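You operate a simulated robot arm through the tools that you are given. There is no shell and no other tool.

The job below is to be done with a simulated robot arm. You get a single attempt, and the scene is never put back.

TASK
Drop the weight twice on the sample from the card's height.
Fine: bring the lifting carriage down to PARK after each drop, then pull the anvil slide out.

Only the result counts: the job must be done as asked and must still hold three seconds after the hand-in. Knocking over, shifting, dropping, spilling or breaking anything else fails it.

THE ROBOT
A 7-joint arm with a two-finger parallel gripper, fixed in place. Base frame: the origin is on the floor under the middle of its stand, x ahead of it, y to its left, z up; the work surface is at about z = 80. Readings come in cm, rad, newtons and seconds.
It reaches about 137.2 cm from its shoulder. Its first joint turns from -2.601 to 2.601 rad. Payload 3.43 kg.
The tool frame sits at the grasp point between the pads (the TCP): z along the fingers, y along the line on which they close. The tips reach 3 cm beyond it. The gripper opens to 9.4 cm. The fingers are 2.8 cm wide and 1 cm thick; the gripper's body (5 by 9.6 cm) begins 5.5 cm behind the TCP.
Orientation is that of the tool frame in the base frame, as [roll, pitch, yaw] about the fixed x, y, z axes, in that order (R = Rz(yaw) Ry(pitch) Rx(roll)). With the fingers straight down and closing along the base's y, the tool's x points along the base's -x, its y along +y and its z along -z.

THE INTERFACE
- The arm moves only by the tool send_rows. Its argument "deltas" is a list of rows, each a list of 7 numbers: the shift along the base's x, y, z in units of 40 mm (1.0 is 40 mm), then the turn, a rotation vector about the base's x, y, z in units of 4 degrees (1.0 is 4 degrees), then the finger opening in mm, from 0 to 94. In form: [[tx, ty, tz, ax, ay, az, grip], ...]. A call has 1 to 20 rows; each row shifts and turns the commanded pose from where the row before left it. A call with a number of a shift or a turn outside -1 to 1 is refused whole. Rows are played at 5 a second. More than 5 cm and 0.15 rad between two rows, or a gripper value outside its range, and nothing of the call is played. Where a pose cannot be reached the arm comes as near as it can. A force on the tool above 60 N (or 10 N above the force at the start of the call, whichever is more), or a blocked arm, ends the call early, and 0.2 s more pass. The fingers move at their own pace (about 4.5 cm/s each) and stop on an object; they squeeze with about 44 N. The grip force told is the motor's: it shows also when the fingers shut on nothing. Time passes only in rows, and 0.2 s behind the last, so rows that do not move let the fingers close. It gives the time, the measured TCP pose, the force on the tool (base axes), the opening and the grip force at its end, in the units of the frame above (readings bear some noise), with the torque about the TCP (base axes, N m) and any sound that the robot's microphone picked up.
- Cameras (640 x 400 px; columns grow to the right, rows downward): "scene" is fixed at [22.14, -49.89, 145.7]; the picture's right is [-0.99, 0.14, 0.00], its down [0.08, 0.55, -0.83] and it looks along [-0.12, -0.82, -0.55] (base axes); focal length 251 px, centre (320, 200). "wrist" rides on the gripper at [7.6, 1.4, -10.3] in the tool frame; the picture's right is [-0.18, 0.98, 0.00], its down [-0.75, -0.14, -0.64] and it looks along [-0.63, -0.12, 0.77] (tool axes); focal length 243 px, centre (320, 200). There is no depth. A picture from a camera that has moved, and an enlarged one, comes with that camera's place and axes in the base frame and with its lens.
- get_image(camera): a new picture of that camera. The clock stands still meanwhile.
- inspect(camera, box): a new picture of the part [left, top, right, bottom] of that camera's present view, enlarged. The clock stands still meanwhile.
- hand_in(): hands the job in; it is judged then, once.

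Places have to be worked out from the pictures, the camera data and where the tool is seen. Open the gripper and draw the arm clear of the work before you hand the job in, unless the task says otherwise.

The tools are called after "Call:" as a command line: name --pt "numbers of a row" for each row, then --argument value for the rest, lists and objects as JSON in quotes. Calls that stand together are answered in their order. send_rows: Moves the arm, as the interface text tells. Its arguments: {"type":"object","properties":{"deltas":{"type":"array","items":{"type":"array","items":{"type":"number"}}}},"required":["deltas"]} The other tools are called the same way: get_image (camera) takes a picture; inspect (camera, box) takes an enlarged picture of a part of a camera's view; hand_in () hands the job in.

At the start:

```text
clock: 0.0
tcp_pos: [-4.6, -98.66, 126.97]
tool_rot: [-3.138, 0.0, -3.141]
contact_force: [-0.1, 0.0, 1.0]
wrist_torque: [0.02, 0.01, 0.01]
width: 9.41
finger_force: 0.0
```

scene: 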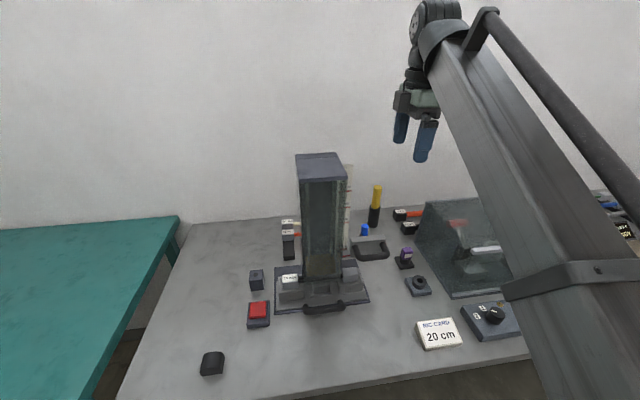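
wrist: 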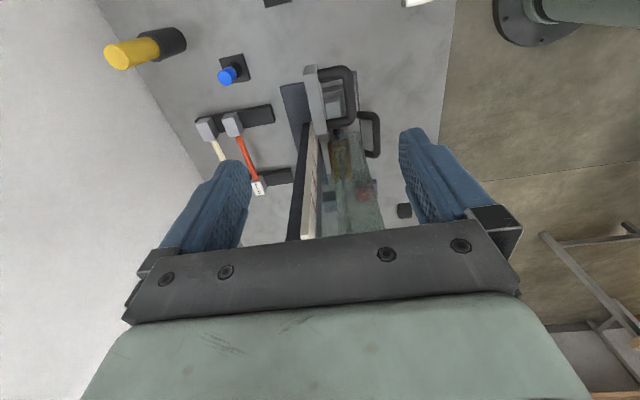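

I'll start by looking closely at the scene: the tower, its controls and the card.

Call:
inspect --camera "scene" --box '[230, 140, 400, 330]'

Call:
inspect --camera "scene" --box '[380, 180, 540, 360]'

Call:
inspect --camera "wrist" --box '[190, 40, 430, 240]'

```text
2.11 times, centred on (315, 235) of scene
camera zoom: at [22.14, -49.89, 145.7], right [-0.99, 0.14, 0.0], down [0.08, 0.55, -0.83], along [-0.12, -0.82, -0.55], focal length 528 px, centre (330, 126)
```

zoom: 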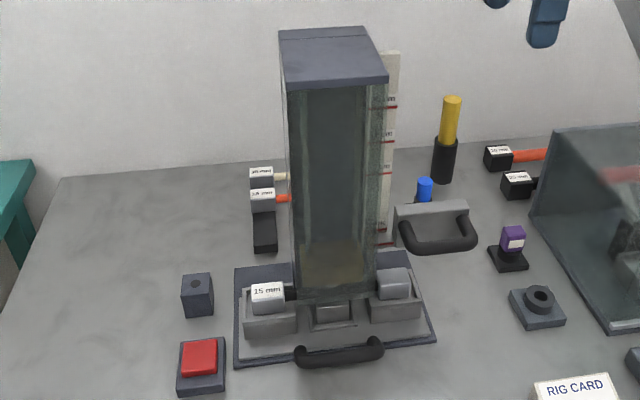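

```text
2.22 times, centred on (460, 270) of scene
camera zoom: at [22.14, -49.89, 145.7], right [-0.99, 0.14, 0.0], down [0.08, 0.55, -0.83], along [-0.12, -0.82, -0.55], focal length 557 px, centre (9, 44)
```

zoom: 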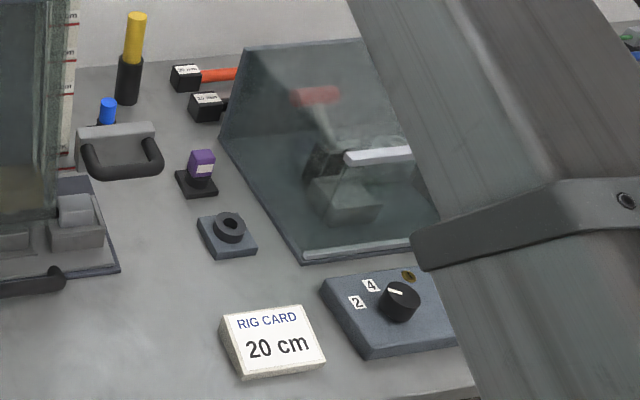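

```text
2.00 times, centred on (310, 140) of wrist
camera zoom: at [-12.33, -97.29, 137.15], right [0.18, 0.98, 0.0], down [0.75, -0.14, 0.64], along [0.63, -0.12, -0.77], focal length 485 px, centre (340, 320)
```

zoom: 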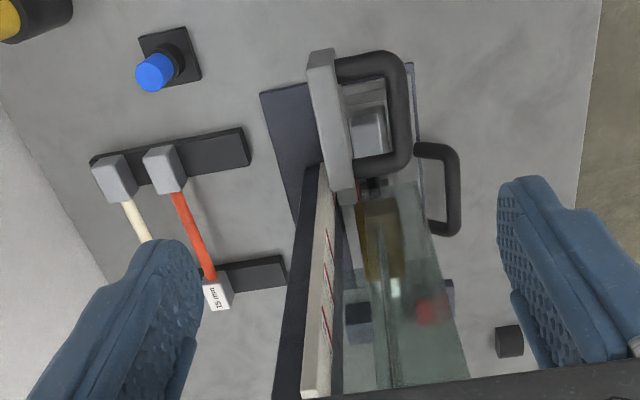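

The rig is a drop tower with a scale, a carriage with a D-handle, pins or mallets, buttons and a dial. I'll zoom in on the smaller details before I move.

Call:
inspect --camera "scene" --box '[265, 255, 375, 325]'

Call:
inspect --camera "scene" --box '[325, 155, 415, 265]'

Call:
inspect --camera "scene" --box '[270, 205, 330, 265]'

Call:
inspect --camera "scene" --box '[390, 195, 520, 300]'

Call:
inspect --camera "scene" --box '[190, 255, 290, 385]'

Call:
inspect --camera "scene" --box '[570, 180, 640, 260]'

```text
5.71 times, centred on (320, 290) of scene
camera zoom: at [22.14, -49.89, 145.7], right [-0.99, 0.14, 0.0], down [0.08, 0.55, -0.83], along [-0.12, -0.82, -0.55], focal length 1433 px, centre (320, -314)
```

zoom: 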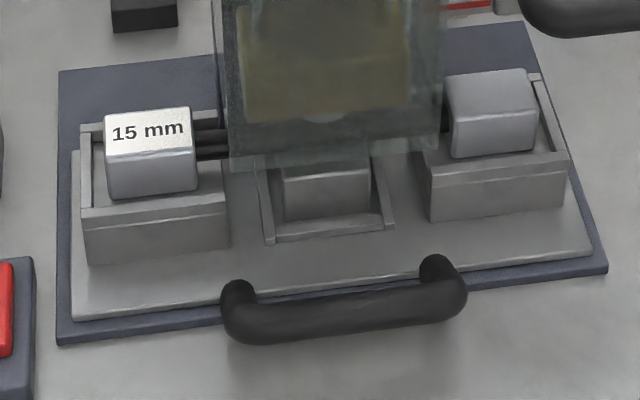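

```text
3.64 times, centred on (370, 210) of scene
camera zoom: at [22.14, -49.89, 145.7], right [-0.99, 0.14, 0.0], down [0.08, 0.55, -0.83], along [-0.12, -0.82, -0.55], focal length 912 px, centre (138, 164)
```

zoom: 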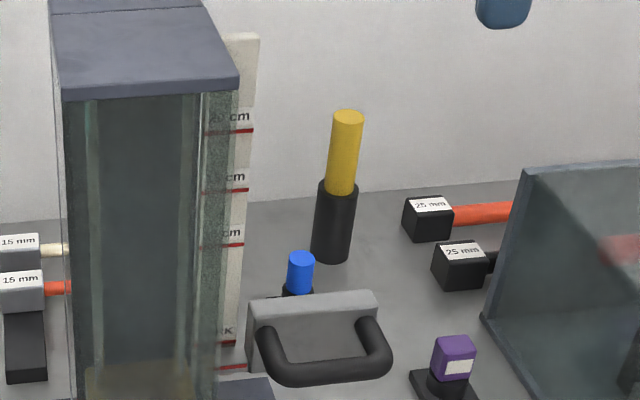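

```text
6.67 times, centred on (300, 235) of scene
camera zoom: at [22.14, -49.89, 145.7], right [-0.99, 0.14, 0.0], down [0.08, 0.55, -0.83], along [-0.12, -0.82, -0.55], focal length 1672 px, centre (453, -33)
```

zoom: 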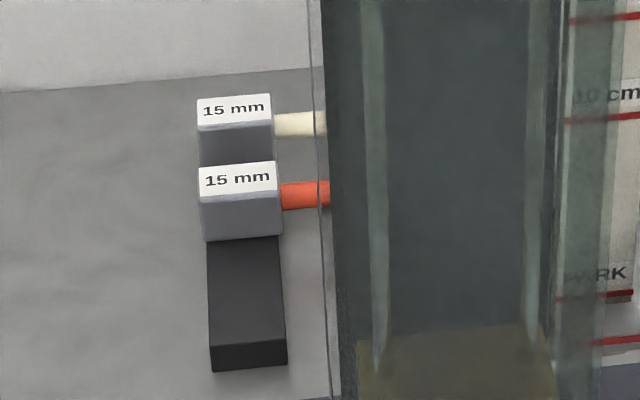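

```text
3.81 times, centred on (455, 248) of scene
camera zoom: at [22.14, -49.89, 145.7], right [-0.99, 0.14, 0.0], down [0.08, 0.55, -0.83], along [-0.12, -0.82, -0.55], focal length 955 px, centre (-194, 19)
```

zoom: 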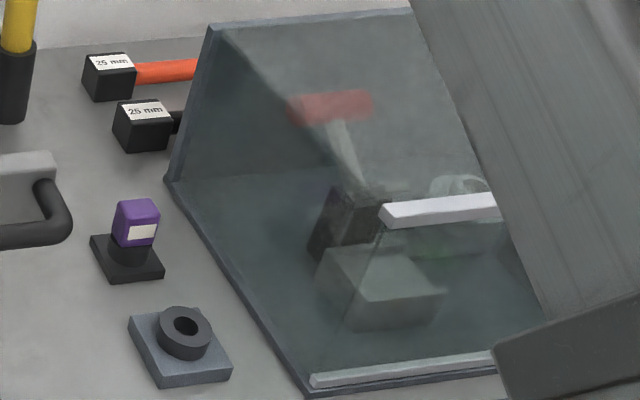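

```text
3.08 times, centred on (240, 320) of scene
camera zoom: at [22.14, -49.89, 145.7], right [-0.99, 0.14, 0.0], down [0.08, 0.55, -0.83], along [-0.12, -0.82, -0.55], focal length 772 px, centre (566, -169)
```

zoom: 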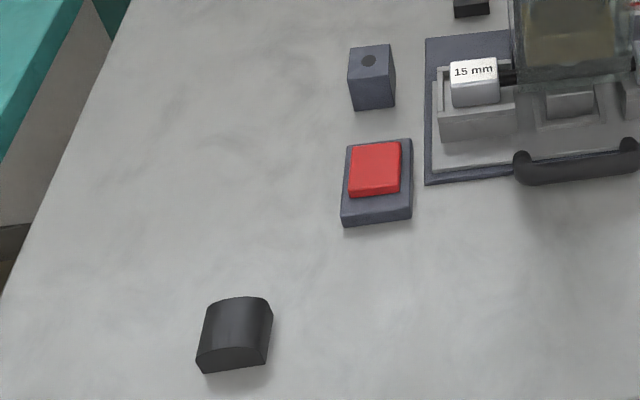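

```text
5.00 times, centred on (605, 220) of scene
camera zoom: at [22.14, -49.89, 145.7], right [-0.99, 0.14, 0.0], down [0.08, 0.55, -0.83], along [-0.12, -0.82, -0.55], focal length 1254 px, centre (-1105, 100)
```

zoom: 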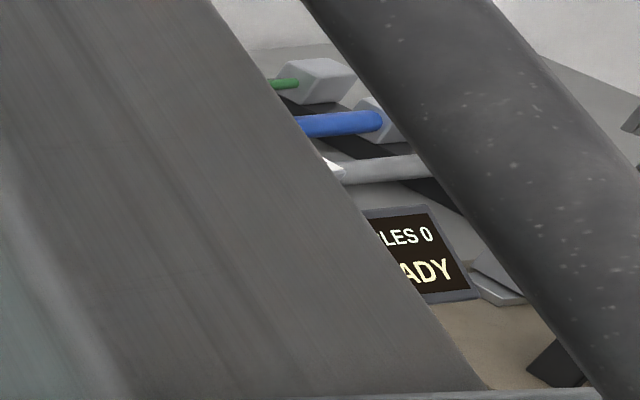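

The picture shows a dumbbell sample marked "15 mm" on the anvil, the carriage near PARK, the card at 20 cm, and part of a display reading "...LES 0 / ...ADY". I'll lift the arm straight up for a wider wrist view.

Call:
send_rows --pt "0 0 1 0 0 0 94" --pt "0 0 1 0 0 0 94" --pt "0 0 1 0 0 0 94" --pt "0 0 1 0 0 0 94" --pt "-1 0 0.5 0 0 0 94" --pt "-1 0 0 0 0 0 94" --pt "-1 0 0 0 0 0 94" --pt "-1 0 0 0 0 0 94"

Call:
get_image --camera "wrist"

Call:
get_image --camera "scene"

```text
clock: 1.8
tcp_pos: [-20.48, -100.93, 136.45]
tool_rot: [-3.078, -0.007, 3.141]
contact_force: [0.0, 0.3, 0.3]
wrist_torque: [0.02, 0.0, -0.04]
width: 9.42
finger_force: 0.0
out of reach, approached as far as the arm can: row 1, 2, 3, 4, 5, 6, 7, 8
```

```text
taken
camera wrist: at [-28.2, -98.83, 146.52], right [0.18, 0.98, -0.06], down [0.76, -0.1, 0.64], along [0.63, -0.17, -0.76], focal length 243 px, centre (320, 200)
```

wrist: 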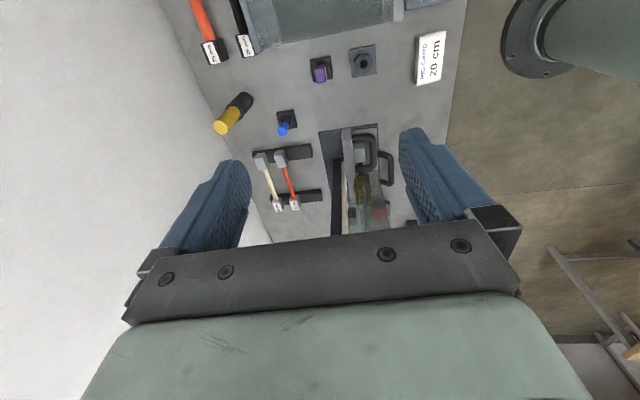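

```text
taken
```

scene: 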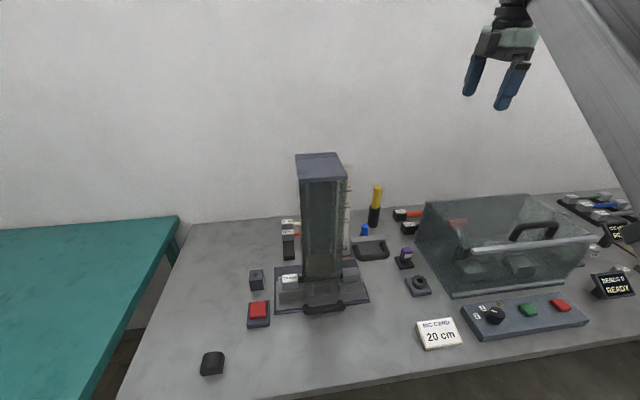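

The arm no longer blocks the right side. I'll enlarge that machine, the displays and the other items.

Call:
inspect --camera "scene" --box '[550, 180, 640, 310]'

Call:
inspect --camera "scene" --box '[400, 190, 600, 350]'

Call:
inspect --camera "wrist" --box '[230, 90, 430, 240]'

```text
3.08 times, centred on (595, 245) of scene
camera zoom: at [22.14, -49.89, 145.7], right [-0.99, 0.14, 0.0], down [0.08, 0.55, -0.83], along [-0.12, -0.82, -0.55], focal length 772 px, centre (-526, 62)
```

zoom: 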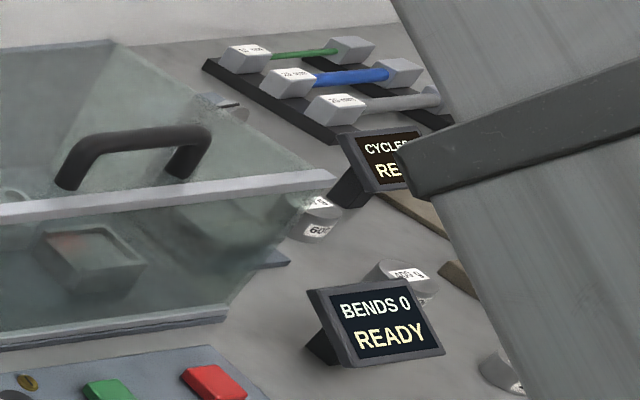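

```text
2.50 times, centred on (500, 270) of scene
camera zoom: at [22.14, -49.89, 145.7], right [-0.99, 0.14, 0.0], down [0.08, 0.55, -0.83], along [-0.12, -0.82, -0.55], focal length 627 px, centre (-130, 25)
```

zoom: 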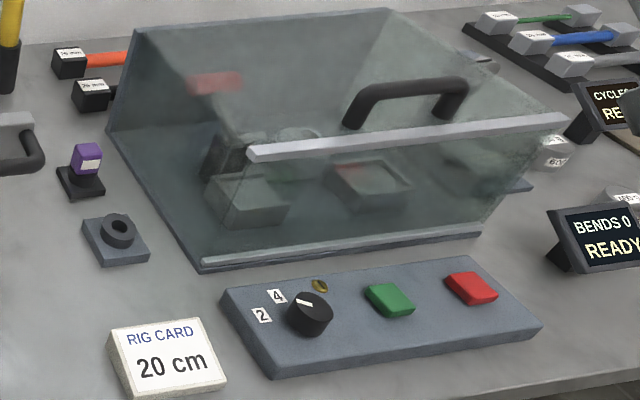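

```text
2.67 times, centred on (330, 165) of wrist
camera zoom: at [-28.2, -98.83, 146.52], right [0.18, 0.98, -0.06], down [0.76, -0.1, 0.64], along [0.63, -0.17, -0.76], focal length 647 px, centre (293, 293)
```

zoom: 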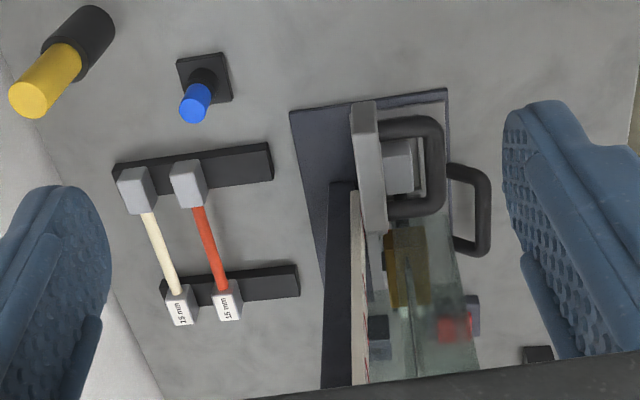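

Next to the tower there's a separate bend machine with its own dial and buttons. I'll swing the arm back towards -x to see what else is on that side, mainly the "CYCLES 0" display.

Call:
send_rows --pt "-0.5 1 0 0 0 0 94" --pt "-0.5 1 0 0 0 0 94" --pt "-0.5 1 0 0 0 0 94" --pt "-0.5 1 0 0 0 0 94" --pt "-1 0.5 0 0 0 0 94" --pt "-1 0.5 0 0 0 0 94" --pt "-1 0.5 0 0 0 0 94" --pt "-1 0 0 0 0 0 94" --pt "-1 0 0 0 0 0 94" --pt "-1 0 0 0 0 0 94"

Call:
get_image --camera "wrist"

Call:
get_image --camera "scene"

```text
clock: 4.0
tcp_pos: [-53.5, -81.69, 131.41]
tool_rot: [-3.082, -0.005, 3.141]
contact_force: [0.3, 0.5, 0.1]
wrist_torque: [0.0, 0.04, -0.03]
width: 9.39
finger_force: 0.1
out of reach, approached as far as the arm can: row 1, 2, 3, 4, 5, 6
```

```text
taken
camera wrist: at [-61.16, -79.74, 141.54], right [0.18, 0.98, -0.06], down [0.76, -0.1, 0.64], along [0.63, -0.16, -0.76], focal length 243 px, centre (320, 200)
```

wrist: 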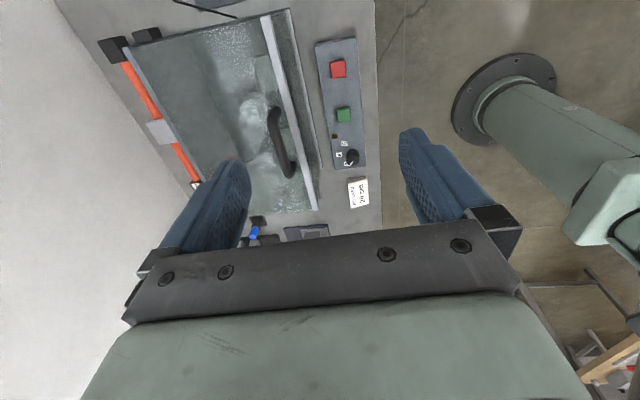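

```text
taken
```

scene: 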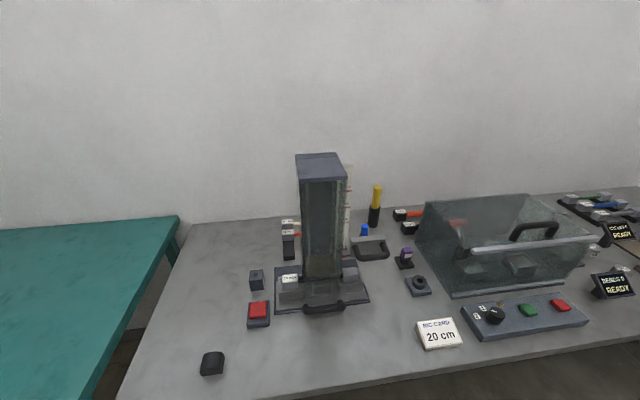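

With the arm out of the scene view, I'll enlarge the right edge and the tower again.

Call:
inspect --camera "scene" --box '[560, 180, 640, 310]'

Call:
inspect --camera "scene" --box '[330, 155, 400, 270]'

Call:
inspect --camera "wrist" --box '[60, 0, 380, 200]'

```text
3.08 times, centred on (600, 245) of scene
camera zoom: at [22.14, -49.89, 145.7], right [-0.99, 0.14, 0.0], down [0.08, 0.55, -0.83], along [-0.12, -0.82, -0.55], focal length 772 px, centre (-542, 62)
```

zoom: 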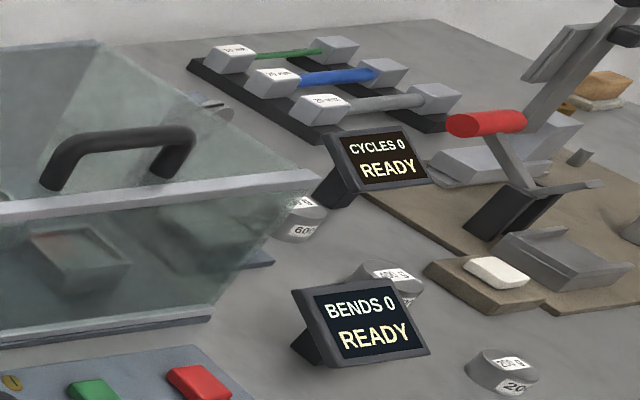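

```text
3.48 times, centred on (365, 212) of scene
camera zoom: at [22.14, -49.89, 145.7], right [-0.99, 0.14, 0.0], down [0.08, 0.55, -0.83], along [-0.12, -0.82, -0.55], focal length 872 px, centre (164, 156)
```

zoom: 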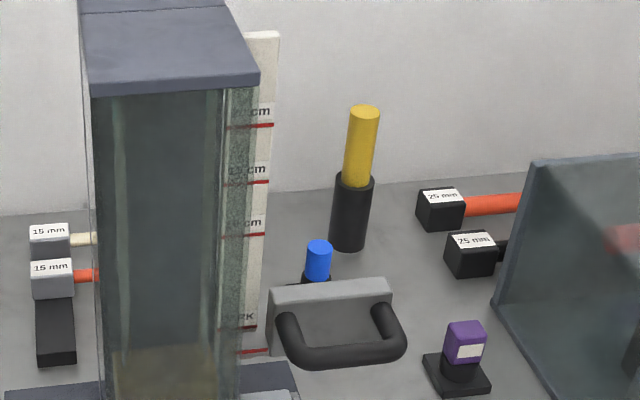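

```text
2.00 times, centred on (220, 100) of wrist
camera zoom: at [-61.16, -79.74, 141.54], right [0.18, 0.98, -0.06], down [0.76, -0.1, 0.64], along [0.63, -0.16, -0.76], focal length 485 px, centre (520, 400)
```

zoom: 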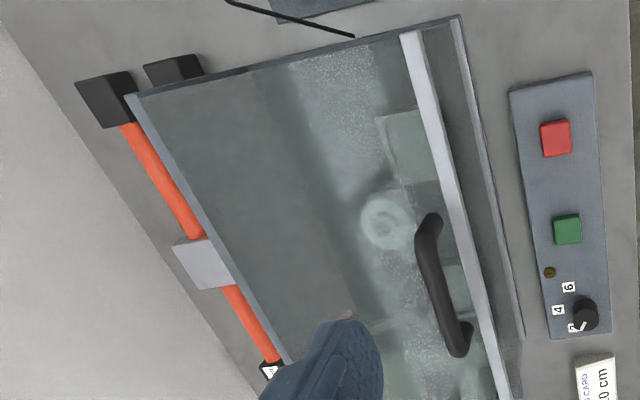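

The right side holds separate machines (a weld or press rig, a bend rig, masses), none of them part of this job. The tower scale reads PARK, 10, 15, 20. I'll bring the wrist camera round to the tower's front right for a closer look at the carriage, pointer and red button.

Call:
send_rows --pt "1 0.3 0 0.86 0 0 94" --pt "1 0.3 0 0 0 0 94" --pt "1 0.3 0 0 0 0 94" --pt "1 0.3 0 0 0 -1 94" --pt "1 0.3 0 0 0 -1 94" --pt "1 0.3 0 0 0 -1 94" --pt "1 0.3 -0.3 0 0 -1 94" --pt "1 0.3 -0.3 0 0 -1 94" --pt "1 0 -0.5 0 0 -1 94" --pt "1 0 -0.5 0 0 -1 94" --pt "1 0 -0.5 0 0 -1 94" --pt "1 0 -0.5 0 0 -1 94" --pt "0 0 -0.5 0 0 -1 94" --pt "0 0 0 0 0 -1 94"

Call:
get_image --camera "wrist"

Call:
get_image --camera "scene"

```text
clock: 7.0
tcp_pos: [-7.88, -76.23, 109.49]
tool_rot: [-3.141, -0.006, 2.372]
contact_force: [-0.3, -0.5, -0.2]
wrist_torque: [0.0, 0.01, -0.01]
width: 9.38
finger_force: 0.2
out of reach, approached as far as the arm can: row 1, 2, 3, 4, 5, 6, 7
```

```text
taken
camera wrist: at [-12.49, -70.0, 119.78], right [0.82, 0.58, 0.0], down [0.45, -0.63, 0.64], along [0.37, -0.52, -0.77], focal length 243 px, centre (320, 200)
```

wrist: 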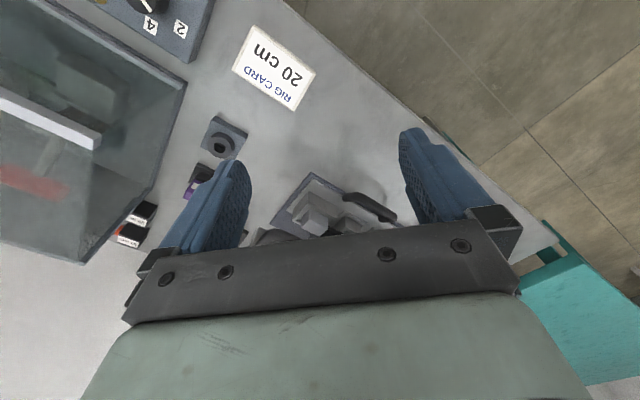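

```text
taken
```

scene: 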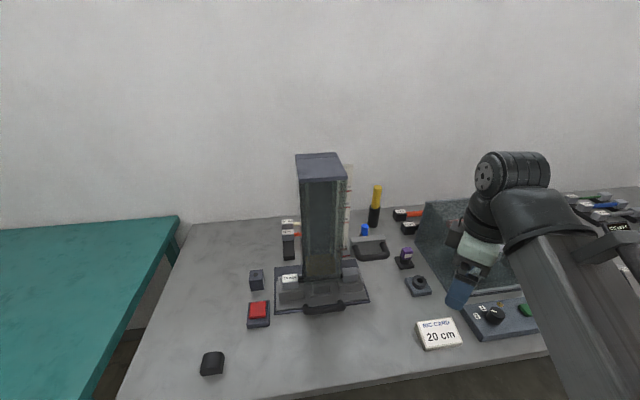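

The view needs to be more horizontal to read the pointer against the scale. I'll tilt the hand about 40° so the camera looks under it towards the tower.

Call:
send_rows --pt "0 0 0 -0.82 -0.58 0 94" --pt "0 0 0 -0.82 -0.58 0 94" --pt "0 0 0 -0.82 -0.58 0 94" --pt "0 0 0 -0.82 -0.58 0 94" --pt "0 0 0 -0.82 -0.58 0 94" --pt "0 0 0 -0.82 -0.58 0 94" --pt "0 0 0 -0.82 -0.58 0 94" --pt "0 0 0 -0.82 -0.58 0 94" --pt "0 0 0 -0.82 -0.58 0 94" --pt "0 0 0 -0.82 -0.58 0 94" --pt "0 0 0 0 0 0 94"

Call:
get_image --camera "wrist"

```text
clock: 9.4
tcp_pos: [-7.95, -76.21, 109.61]
tool_rot: [-2.986, 0.681, 2.429]
contact_force: [0.4, 0.2, -0.1]
wrist_torque: [0.02, 0.0, 0.0]
width: 9.42
finger_force: 0.1
```

```text
taken
camera wrist: at [-15.29, -66.08, 112.41], right [0.82, 0.58, 0.0], down [0.1, -0.14, 0.98], along [0.57, -0.8, -0.18], focal length 243 px, centre (320, 200)
```

wrist: 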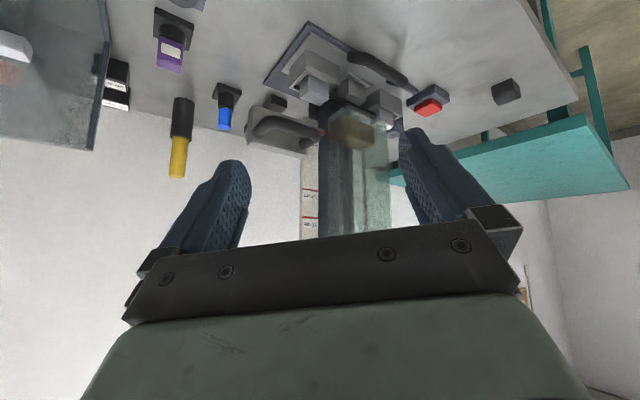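

Good view, although it's upside-down. I'll enlarge the carriage, pointer and anvil area.

Call:
inspect --camera "wrist" --box '[230, 20, 430, 150]'

Call:
inspect --camera "wrist" --box '[240, 90, 400, 240]'

Call:
inspect --camera "wrist" --box '[390, 60, 540, 140]'

Call:
inspect --camera "wrist" --box '[80, 0, 260, 190]'

```text
3.08 times, centred on (330, 85) of wrist
camera zoom: at [-15.29, -66.08, 112.41], right [0.82, 0.58, 0.0], down [0.1, -0.14, 0.98], along [0.57, -0.8, -0.18], focal length 746 px, centre (289, 554)
```

zoom: 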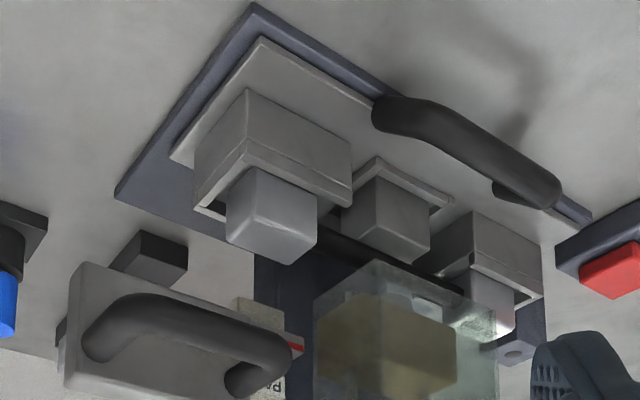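

```text
2.67 times, centred on (320, 165) of wrist
camera zoom: at [-15.29, -66.08, 112.41], right [0.82, 0.58, 0.0], down [0.1, -0.14, 0.98], along [0.57, -0.8, -0.18], focal length 647 px, centre (320, 293)
```

zoom: 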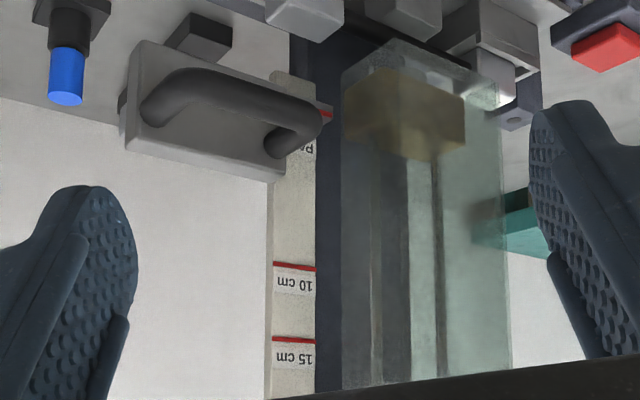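

```text
4.27 times, centred on (465, 100) of wrist
camera zoom: at [-15.29, -66.08, 112.41], right [0.82, 0.58, 0.0], down [0.1, -0.14, 0.98], along [0.57, -0.8, -0.18], focal length 1035 px, centre (-299, 627)
```

zoom: 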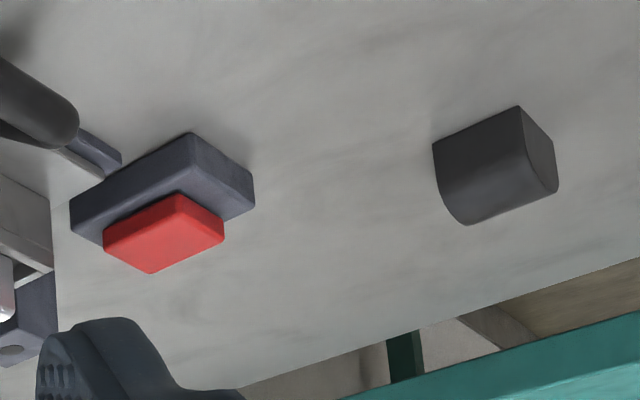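

```text
2.11 times, centred on (170, 95) of wrist
camera zoom: at [-15.29, -66.08, 112.41], right [0.82, 0.58, 0.0], down [0.1, -0.14, 0.98], along [0.57, -0.8, -0.18], focal length 511 px, centre (636, 421)
```

zoom: 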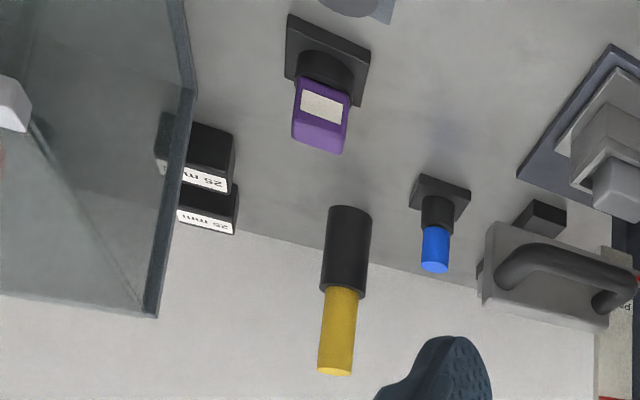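

I'll zoom in further on the red mark beside the PARK label.

Call:
inspect --camera "wrist" --box '[290, 110, 350, 160]'

Call:
inspect --camera "scene" --box '[340, 230, 395, 270]'

```text
8.00 times, centred on (320, 135) of wrist
camera zoom: at [-15.29, -66.08, 112.41], right [0.82, 0.58, 0.0], down [0.1, -0.14, 0.98], along [0.57, -0.8, -0.18], focal length 1941 px, centre (320, 720)
```

zoom: 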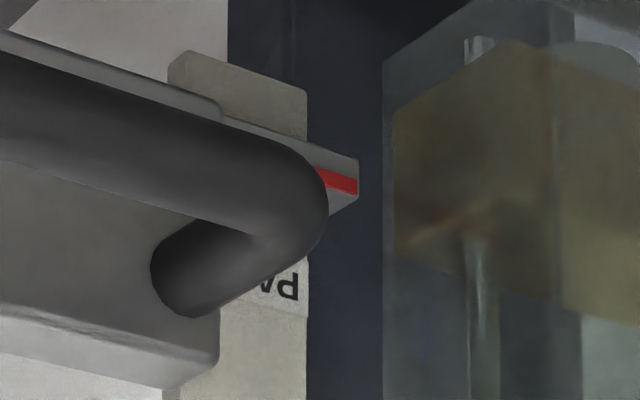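

```text
10.00 times, centred on (368, 250) of scene
camera zoom: at [22.14, -49.89, 145.7], right [-0.99, 0.14, 0.0], down [0.08, 0.55, -0.83], along [-0.12, -0.82, -0.55], focal length 2508 px, centre (-155, -300)
```

zoom: 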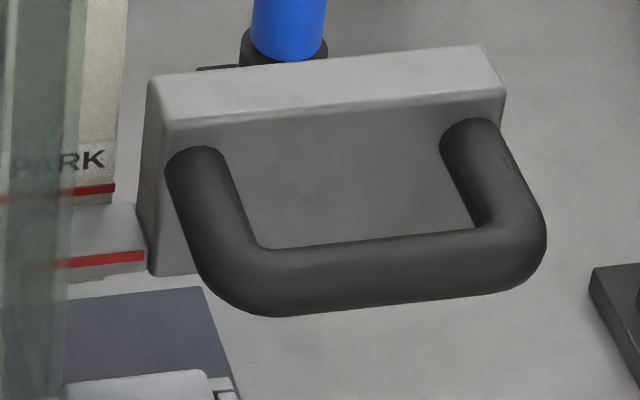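

Triangulating from both views, the pointer line is at about z=92.6, level with PARK (≈92.7). The marks are at about 102.85 (10 cm), 107.9 (15 cm) and 112.9 (20 cm), so the lift is 20 cm. Next I'll straighten the hand and look at the red button and the holed block from the front.

Call:
send_rows --pt "0 0 0 0.82 0.58 0 94" --pt "0 0 0.2 0.82 0.58 0 94" --pt "0 0 0.2 0.82 0.58 0 94" --pt "0.5 0 0.2 0.82 0.58 0 94" --pt "0.8 0 0.2 0.82 0.58 0 94" --pt "0.8 0 0.2 0.82 0.58 0 94" --pt "0.8 0 0.2 0.82 0.58 0 94" --pt "0.8 0 0.2 0.82 0.58 0 94" --pt "0.8 0 0.2 0.82 0.58 0 94" --pt "0.8 0 0 0.82 0.58 0 94" --pt "0.8 0 0 0 0 0 94" --pt "0.8 0 0 0 0 0 94" --pt "0.5 0 0 0 0 0 94" --pt "0 0 0 0 0 0 94"

Call:
get_image --camera "wrist"

```text
clock: 11.9
tcp_pos: [17.22, -76.2, 115.9]
tool_rot: [-3.136, -0.006, 2.394]
contact_force: [-13.2, -7.2, -0.1]
wrist_torque: [0.92, -1.66, 1.19]
width: 9.39
finger_force: 0.1
stopped in row 12: the force on the tool passed its limit at 82 N (the readings are from after the stop); the commanded pose is now the measured one
```

```text
taken
camera wrist: at [12.62, -70.08, 126.24], right [0.8, 0.6, -0.01], down [0.46, -0.62, 0.64], along [0.38, -0.51, -0.77], focal length 243 px, centre (320, 200)
```

wrist: 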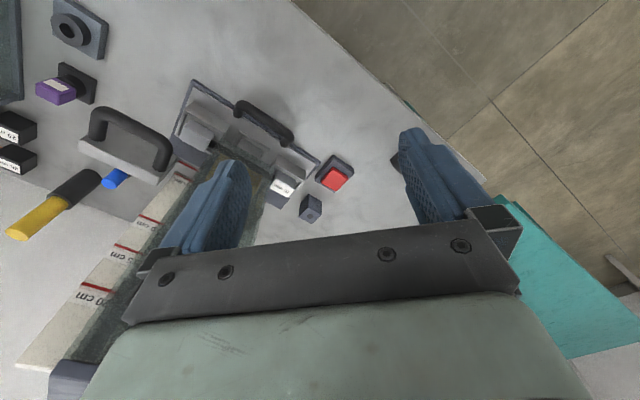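

The call stopped on an unexpected contact at about x=17, y=-76. I'll check the scene before I move anything.

Call:
get_image --camera "scene"

Call:
inspect --camera "wrist" --box '[160, 60, 460, 240]'

```text
taken
```

scene: 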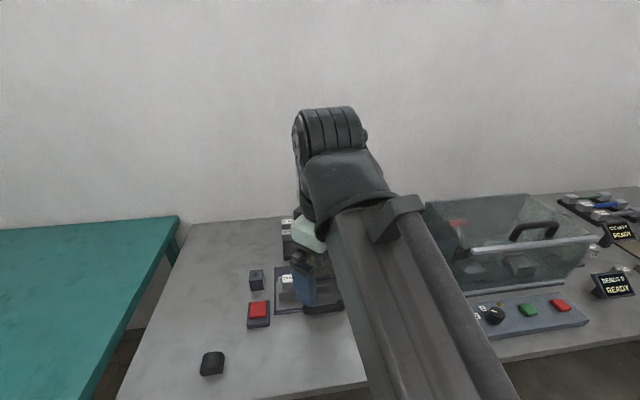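

```text
2.13 times, centred on (310, 150) of wrist
camera zoom: at [12.62, -70.08, 126.24], right [0.8, 0.6, -0.01], down [0.46, -0.62, 0.64], along [0.38, -0.51, -0.77], focal length 518 px, centre (341, 307)
```

zoom: 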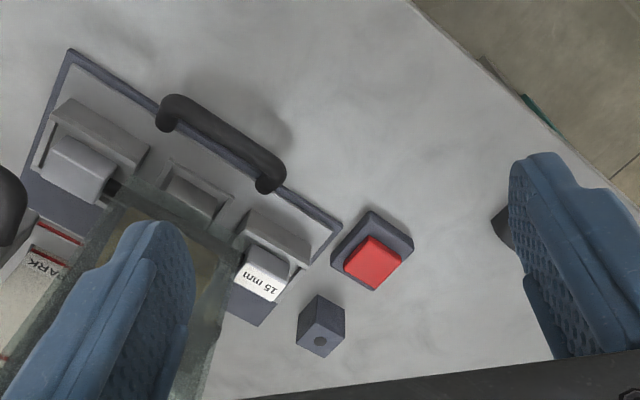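

The force and torque put the contact about 12.7 cm above the TCP on the camera side. That is probably the wrist camera touching the arm's own forearm, and nothing on the bench looks disturbed. I'll back off the way I came.

Call:
send_rows --pt "-0.5 -0.2 0 0 0 0 94" --pt "-0.5 -0.2 0 0 0 0 94"

Call:
get_image --camera "scene"

```text
clock: 12.5
tcp_pos: [13.3, -77.9, 115.99]
tool_rot: [-3.138, -0.007, 2.39]
contact_force: [-0.4, 0.2, -0.4]
wrist_torque: [0.02, 0.02, -0.01]
width: 9.4
finger_force: 0.0
```

```text
taken
```

scene: 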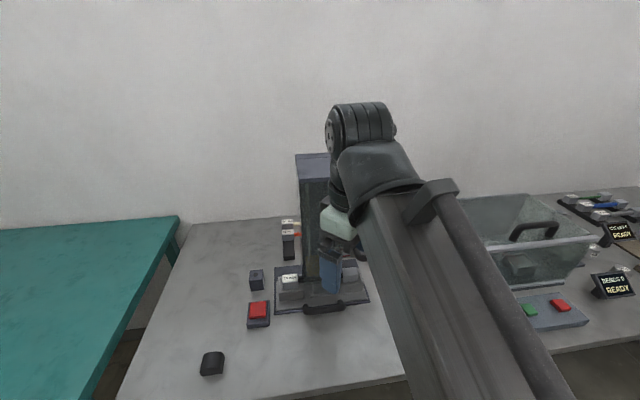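

That cleared it, and the readings are back near zero. The handle bar works out at about (0.5, -94.8, 95.6), running along x. I'll turn the hand back to closing along y and come over the handle with the fingers partly open.

Call:
send_rows --pt "-0.8 0 0 0 0 1 94" --pt "-0.8 0 0 0 0 1 94" --pt "-0.8 0 0 0 0 1 94" --pt "-0.8 0 0 0 0 1 80" --pt "0 0 0 0 0 1 60" --pt "0 -0.2 0 0 0 1 44" --pt "0 -0.4 -0.2 0 0 1 44" --pt "0 -0.4 -0.2 0 0 1 44" --pt "0 -0.4 -0.2 0 0 1 44" --pt "0 -0.4 -0.2 0 0 1 44" --pt "0 0 0 0 0 0.75 44" --pt "0 0 0 0 0 0 44"

Call:
get_image --camera "wrist"

Call:
get_image --camera "scene"

```text
clock: 15.1
tcp_pos: [0.58, -85.02, 112.65]
tool_rot: [-3.138, -0.006, -3.141]
contact_force: [-0.3, -0.2, 0.0]
wrist_torque: [-0.01, 0.04, 0.0]
width: 4.4
finger_force: 0.0
```

```text
taken
camera wrist: at [-7.16, -83.65, 123.01], right [0.18, 0.98, -0.01], down [0.76, -0.14, 0.64], along [0.63, -0.12, -0.77], focal length 243 px, centre (320, 200)
```

wrist: 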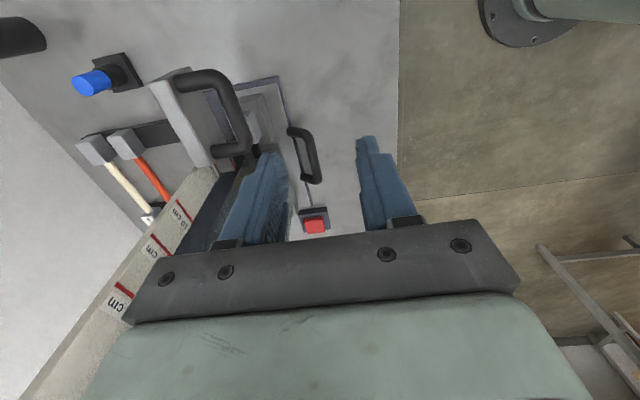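

```text
taken
```

scene: 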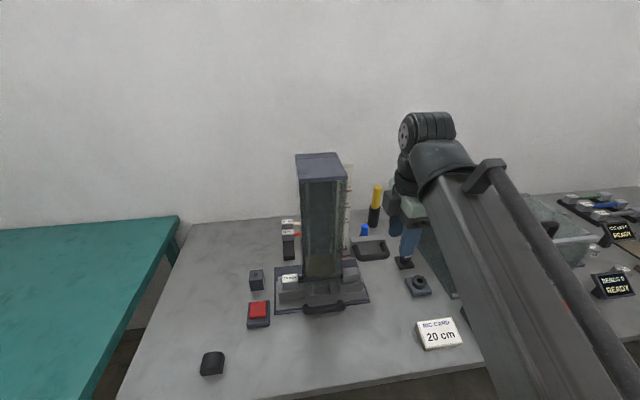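

I'll refine the handle position from this view.

Call:
inspect --camera "wrist" --box '[120, 40, 280, 190]'

Call:
inspect --camera "scene" --box '[340, 225, 400, 270]'

```text
2.67 times, centred on (200, 115) of wrist
camera zoom: at [-7.16, -83.65, 123.01], right [0.18, 0.98, -0.01], down [0.76, -0.14, 0.64], along [0.63, -0.12, -0.77], focal length 647 px, centre (640, 427)
```

zoom: 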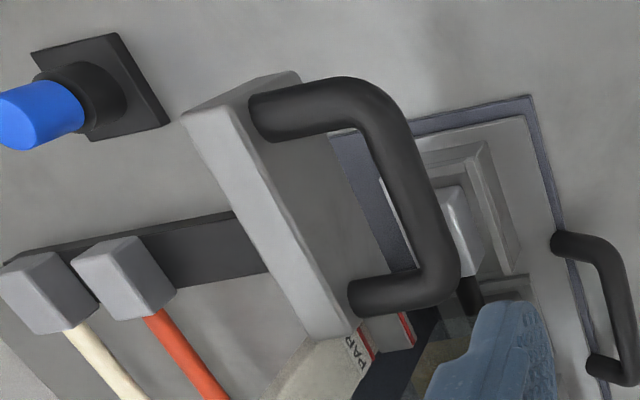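

```text
8.89 times, centred on (370, 248) of scene
camera zoom: at [22.14, -49.89, 145.7], right [-0.99, 0.14, 0.0], down [0.08, 0.55, -0.83], along [-0.12, -0.82, -0.55], focal length 2229 px, centre (-124, -222)
```

zoom: 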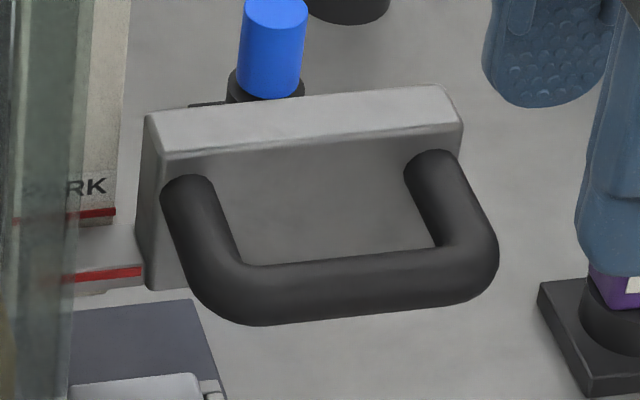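

The bar centre refines to about (0.8, -95.1, 95.4) and the plate front to y≈-99.4. I'll move over it with a 44 mm opening and lower to the bar.

Call:
send_rows --pt "0.05 -0.85 0 0 0 0 44" --pt "0 -0.85 0 0 0 0 44" --pt "0 -0.82 0 0 0 0 44" --pt "0 0 -0.8 0 0 0 44" --pt "0 0 -0.8 0 0 0 44" --pt "0 0 -0.8 0 0 0 44" --pt "0 0 0 0 0 0 44"

Call:
get_image --camera "wrist"

Call:
inspect --camera "scene" --box '[330, 180, 430, 270]'

```text
clock: 16.7
tcp_pos: [0.6, -95.2, 103.19]
tool_rot: [-3.139, -0.008, -3.141]
contact_force: [0.0, -0.8, 0.1]
wrist_torque: [0.0, 0.01, 0.02]
width: 4.42
finger_force: 0.0
```

```text
taken
camera wrist: at [-6.99, -93.77, 113.37], right [0.18, 0.98, -0.01], down [0.76, -0.14, 0.64], along [0.63, -0.12, -0.77], focal length 243 px, centre (320, 200)
```

wrist: 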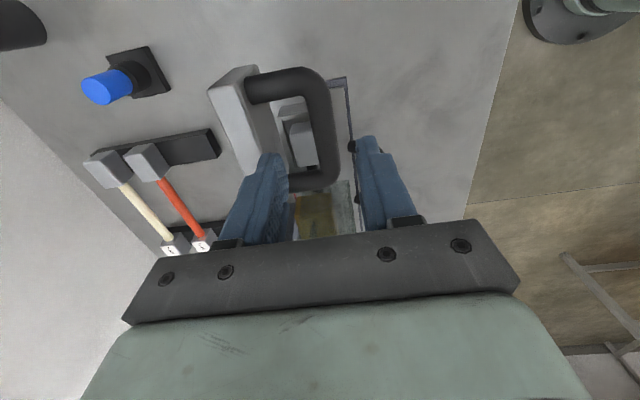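

```text
4.44 times, centred on (380, 225) of scene
camera zoom: at [22.14, -49.89, 145.7], right [-0.99, 0.14, 0.0], down [0.08, 0.55, -0.83], along [-0.12, -0.82, -0.55], focal length 1114 px, centre (53, 89)
```

zoom: 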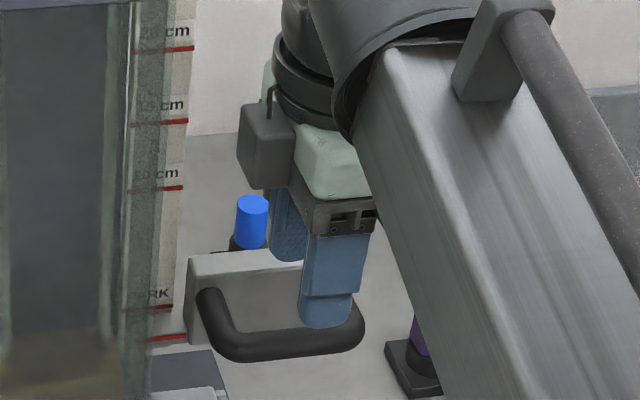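

From here the bar centre reads about (1.2, -95.0), so I'll nudge 0.6 cm in x, lower the remaining 7.8 cm and check before I close.

Call:
send_rows --pt "0.15 0.04 0 0 0 0 44" --pt "0 0 -0.65 0 0 0 44" --pt "0 0 -0.65 0 0 0 44" --pt "0 0 -0.65 0 0 0 44" --pt "0 0 0 0 0 0 44"

Call:
get_image --camera "wrist"

Call:
inspect --camera "scene" --box '[330, 180, 430, 270]'

```text
clock: 17.9
tcp_pos: [1.25, -94.99, 95.52]
tool_rot: [-3.14, -0.006, 3.141]
contact_force: [0.2, -0.3, -0.4]
wrist_torque: [0.02, 0.0, 0.01]
width: 4.41
finger_force: 0.0
```

```text
taken
camera wrist: at [-6.38, -93.56, 105.68], right [0.18, 0.98, -0.01], down [0.76, -0.14, 0.64], along [0.63, -0.12, -0.77], focal length 243 px, centre (320, 200)
```

wrist: 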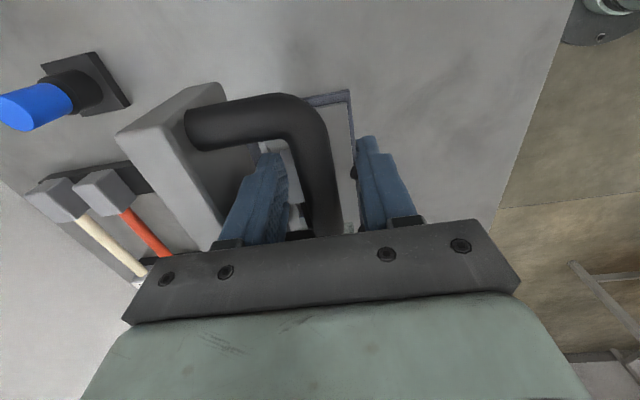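

```text
4.44 times, centred on (380, 225) of scene
camera zoom: at [22.14, -49.89, 145.7], right [-0.99, 0.14, 0.0], down [0.08, 0.55, -0.83], along [-0.12, -0.82, -0.55], focal length 1114 px, centre (53, 89)
```

zoom: 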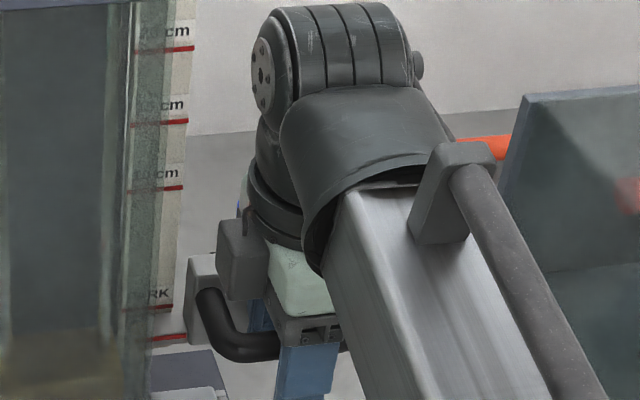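

The bar sits centred between the fingers, so I'll close on it.

Call:
send_rows --pt "0 0 0 0 0 0 15" --pt "0 0 0 0 0 0 10" --pt "0 0 0 0 0 0 0" --pt "0 0 0 0 0 0 0" --pt "0 0 0 0 0 0 0"

```text
clock: 19.1
tcp_pos: [1.32, -95.05, 95.48]
tool_rot: [-3.138, -0.007, -3.139]
contact_force: [-0.4, -3.8, -0.9]
wrist_torque: [-0.02, 0.06, 1.17]
width: 2.25
finger_force: 44.9
```

The grip is firm on the bar at 2.25 cm width. I'll raise 1 cm as a test and read the force.

Call:
send_rows --pt "0 0 0.1 0 0 0 0" --pt "0 0 0.1 0 0 0 0" --pt "0 0 0.05 0 0 0 0"

Call:
inspect --camera "scene" --box '[270, 200, 370, 290]'

```text
clock: 19.9
tcp_pos: [1.39, -94.92, 96.32]
tool_rot: [-3.139, -0.007, 3.141]
contact_force: [0.4, -8.7, -9.4]
wrist_torque: [-0.01, 0.12, 0.95]
width: 2.26
finger_force: 44.9
```

```text
4.44 times, centred on (320, 245) of scene
camera zoom: at [22.14, -49.89, 145.7], right [-0.99, 0.14, 0.0], down [0.08, 0.55, -0.83], along [-0.12, -0.82, -0.55], focal length 1114 px, centre (320, 0)
```

zoom: 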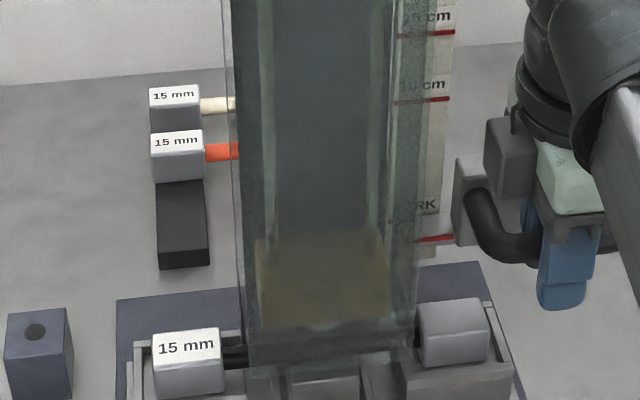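

The weight seems to rise with the carriage, and the load is about 9.4 N downward. I'll test whether the carriage holds itself by easing down slightly and reading the force sign.

Call:
send_rows --pt "0 -0.02 -0.08 0 0 0 0" --pt "0 0 0 0 0 0 0"

```text
clock: 20.5
tcp_pos: [1.21, -95.01, 96.06]
tool_rot: [-3.139, -0.007, -3.142]
contact_force: [0.4, -5.9, 0.9]
wrist_torque: [0.03, -0.04, 1.03]
width: 2.24
finger_force: 45.5
```

Call:
send_rows --pt "0 -0.02 -0.08 0 0 0 0" --pt "0 0 0 0 0 0 0"

```text
clock: 21.1
tcp_pos: [1.36, -94.99, 95.77]
tool_rot: [-3.139, -0.008, 3.141]
contact_force: [1.9, 1.5, -0.6]
wrist_torque: [-0.02, 0.19, 1.02]
width: 2.24
finger_force: 44.6
```

At rest the load is near zero, which suggests friction holds the carriage. I'll raise it about 1 cm, open the fingers around the bar without moving the hand, and check that it stays.

Call:
send_rows --pt "0 0 0.15 0 0 0 0" --pt "0 0 0.15 0 0 0 0" --pt "0 0 0 0 0 0 0" --pt "0 0 0 0 0 0 44" --pt "0 0 0 0 0 0 44" --pt "0 0 0 0 0 0 44" --pt "0 0 0 0 0 0 44" --pt "0 0 0 0 0 0 44"

Call:
inspect --camera "scene" --box '[270, 200, 370, 290]'

Call:
inspect --camera "scene" --box '[340, 235, 380, 265]'

```text
clock: 22.9
tcp_pos: [1.29, -95.11, 96.93]
tool_rot: [-3.137, -0.007, -3.141]
contact_force: [0.2, 1.1, 0.3]
wrist_torque: [-0.02, -0.01, 0.0]
width: 4.4
finger_force: 0.1
```

```text
4.44 times, centred on (320, 245) of scene
camera zoom: at [22.14, -49.89, 145.7], right [-0.99, 0.14, 0.0], down [0.08, 0.55, -0.83], along [-0.12, -0.82, -0.55], focal length 1114 px, centre (320, 0)
```

zoom: 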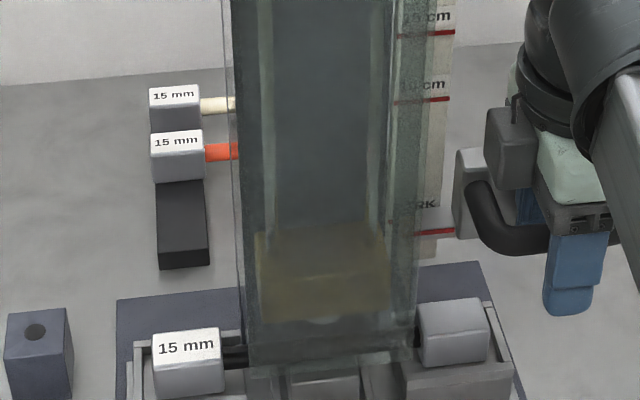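

```text
13.33 times, centred on (360, 250) of scene
camera zoom: at [22.14, -49.89, 145.7], right [-0.99, 0.14, 0.0], down [0.08, 0.55, -0.83], along [-0.12, -0.82, -0.55], focal length 3344 px, centre (-213, -467)
```

zoom: 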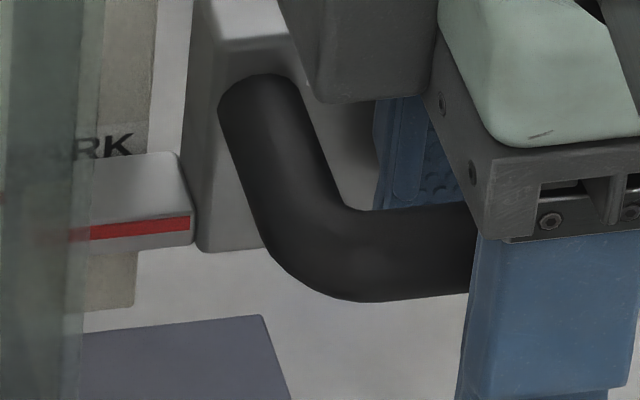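

The carriage holds itself at +1.45 cm and the weight rises with it. I'll regrip and lift to TCP z ≈ 115.5, which is 20.0 cm above the PARK grip height of 95.48.

Call:
send_rows --pt "0 0 0 0 0 0 10" --pt "0 0 0 0 0 0 0" --pt "0 0 0 0 0 0 0" --pt "0 0 0 0 0 0 0" --pt "0 0 0.3 0 0 0 0" --pt "0 0 0.4 0 0 0 0" --pt "0 0 0.4 0 0 0 0" --pt "0 0 0.4 0 0 0 0" --pt "0 0 0.4 0 0 0 0" --pt "0 0 0.4 0 0 0 0" --pt "0 0 0.4 0 0 0 0" --pt "0 0 0.4 0 0 0 0" --pt "0 0 0.4 0 0 0 0" --pt "0 0 0.4 0 0 0 0" --pt "0 0 0.4 0 0 0 0" --pt "0 0 0.2 0 0 0 0" --pt "0 0 0 0 0 0 0"

Call:
get_image --camera "scene"

Call:
inspect --camera "scene" --box '[330, 160, 390, 205]'

```text
clock: 26.5
tcp_pos: [1.42, -94.94, 115.1]
tool_rot: [-3.139, -0.009, -3.14]
contact_force: [-0.4, 21.8, -6.3]
wrist_torque: [-0.08, 0.09, 1.01]
width: 2.23
finger_force: 44.9
```

```text
taken
```

scene: 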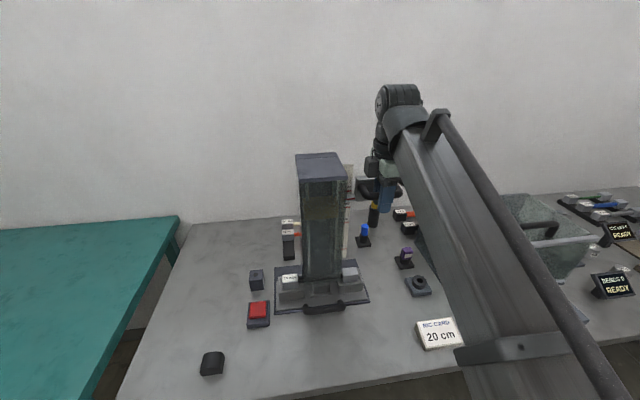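

```text
8.89 times, centred on (360, 182) of scene
camera zoom: at [22.14, -49.89, 145.7], right [-0.99, 0.14, 0.0], down [0.08, 0.55, -0.83], along [-0.12, -0.82, -0.55], focal length 2229 px, centre (-36, 356)
```

zoom: 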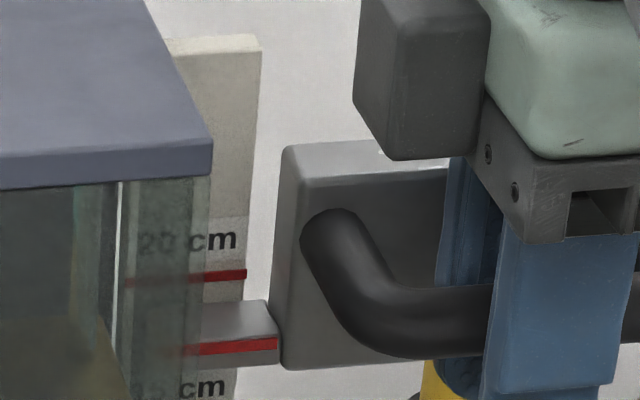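

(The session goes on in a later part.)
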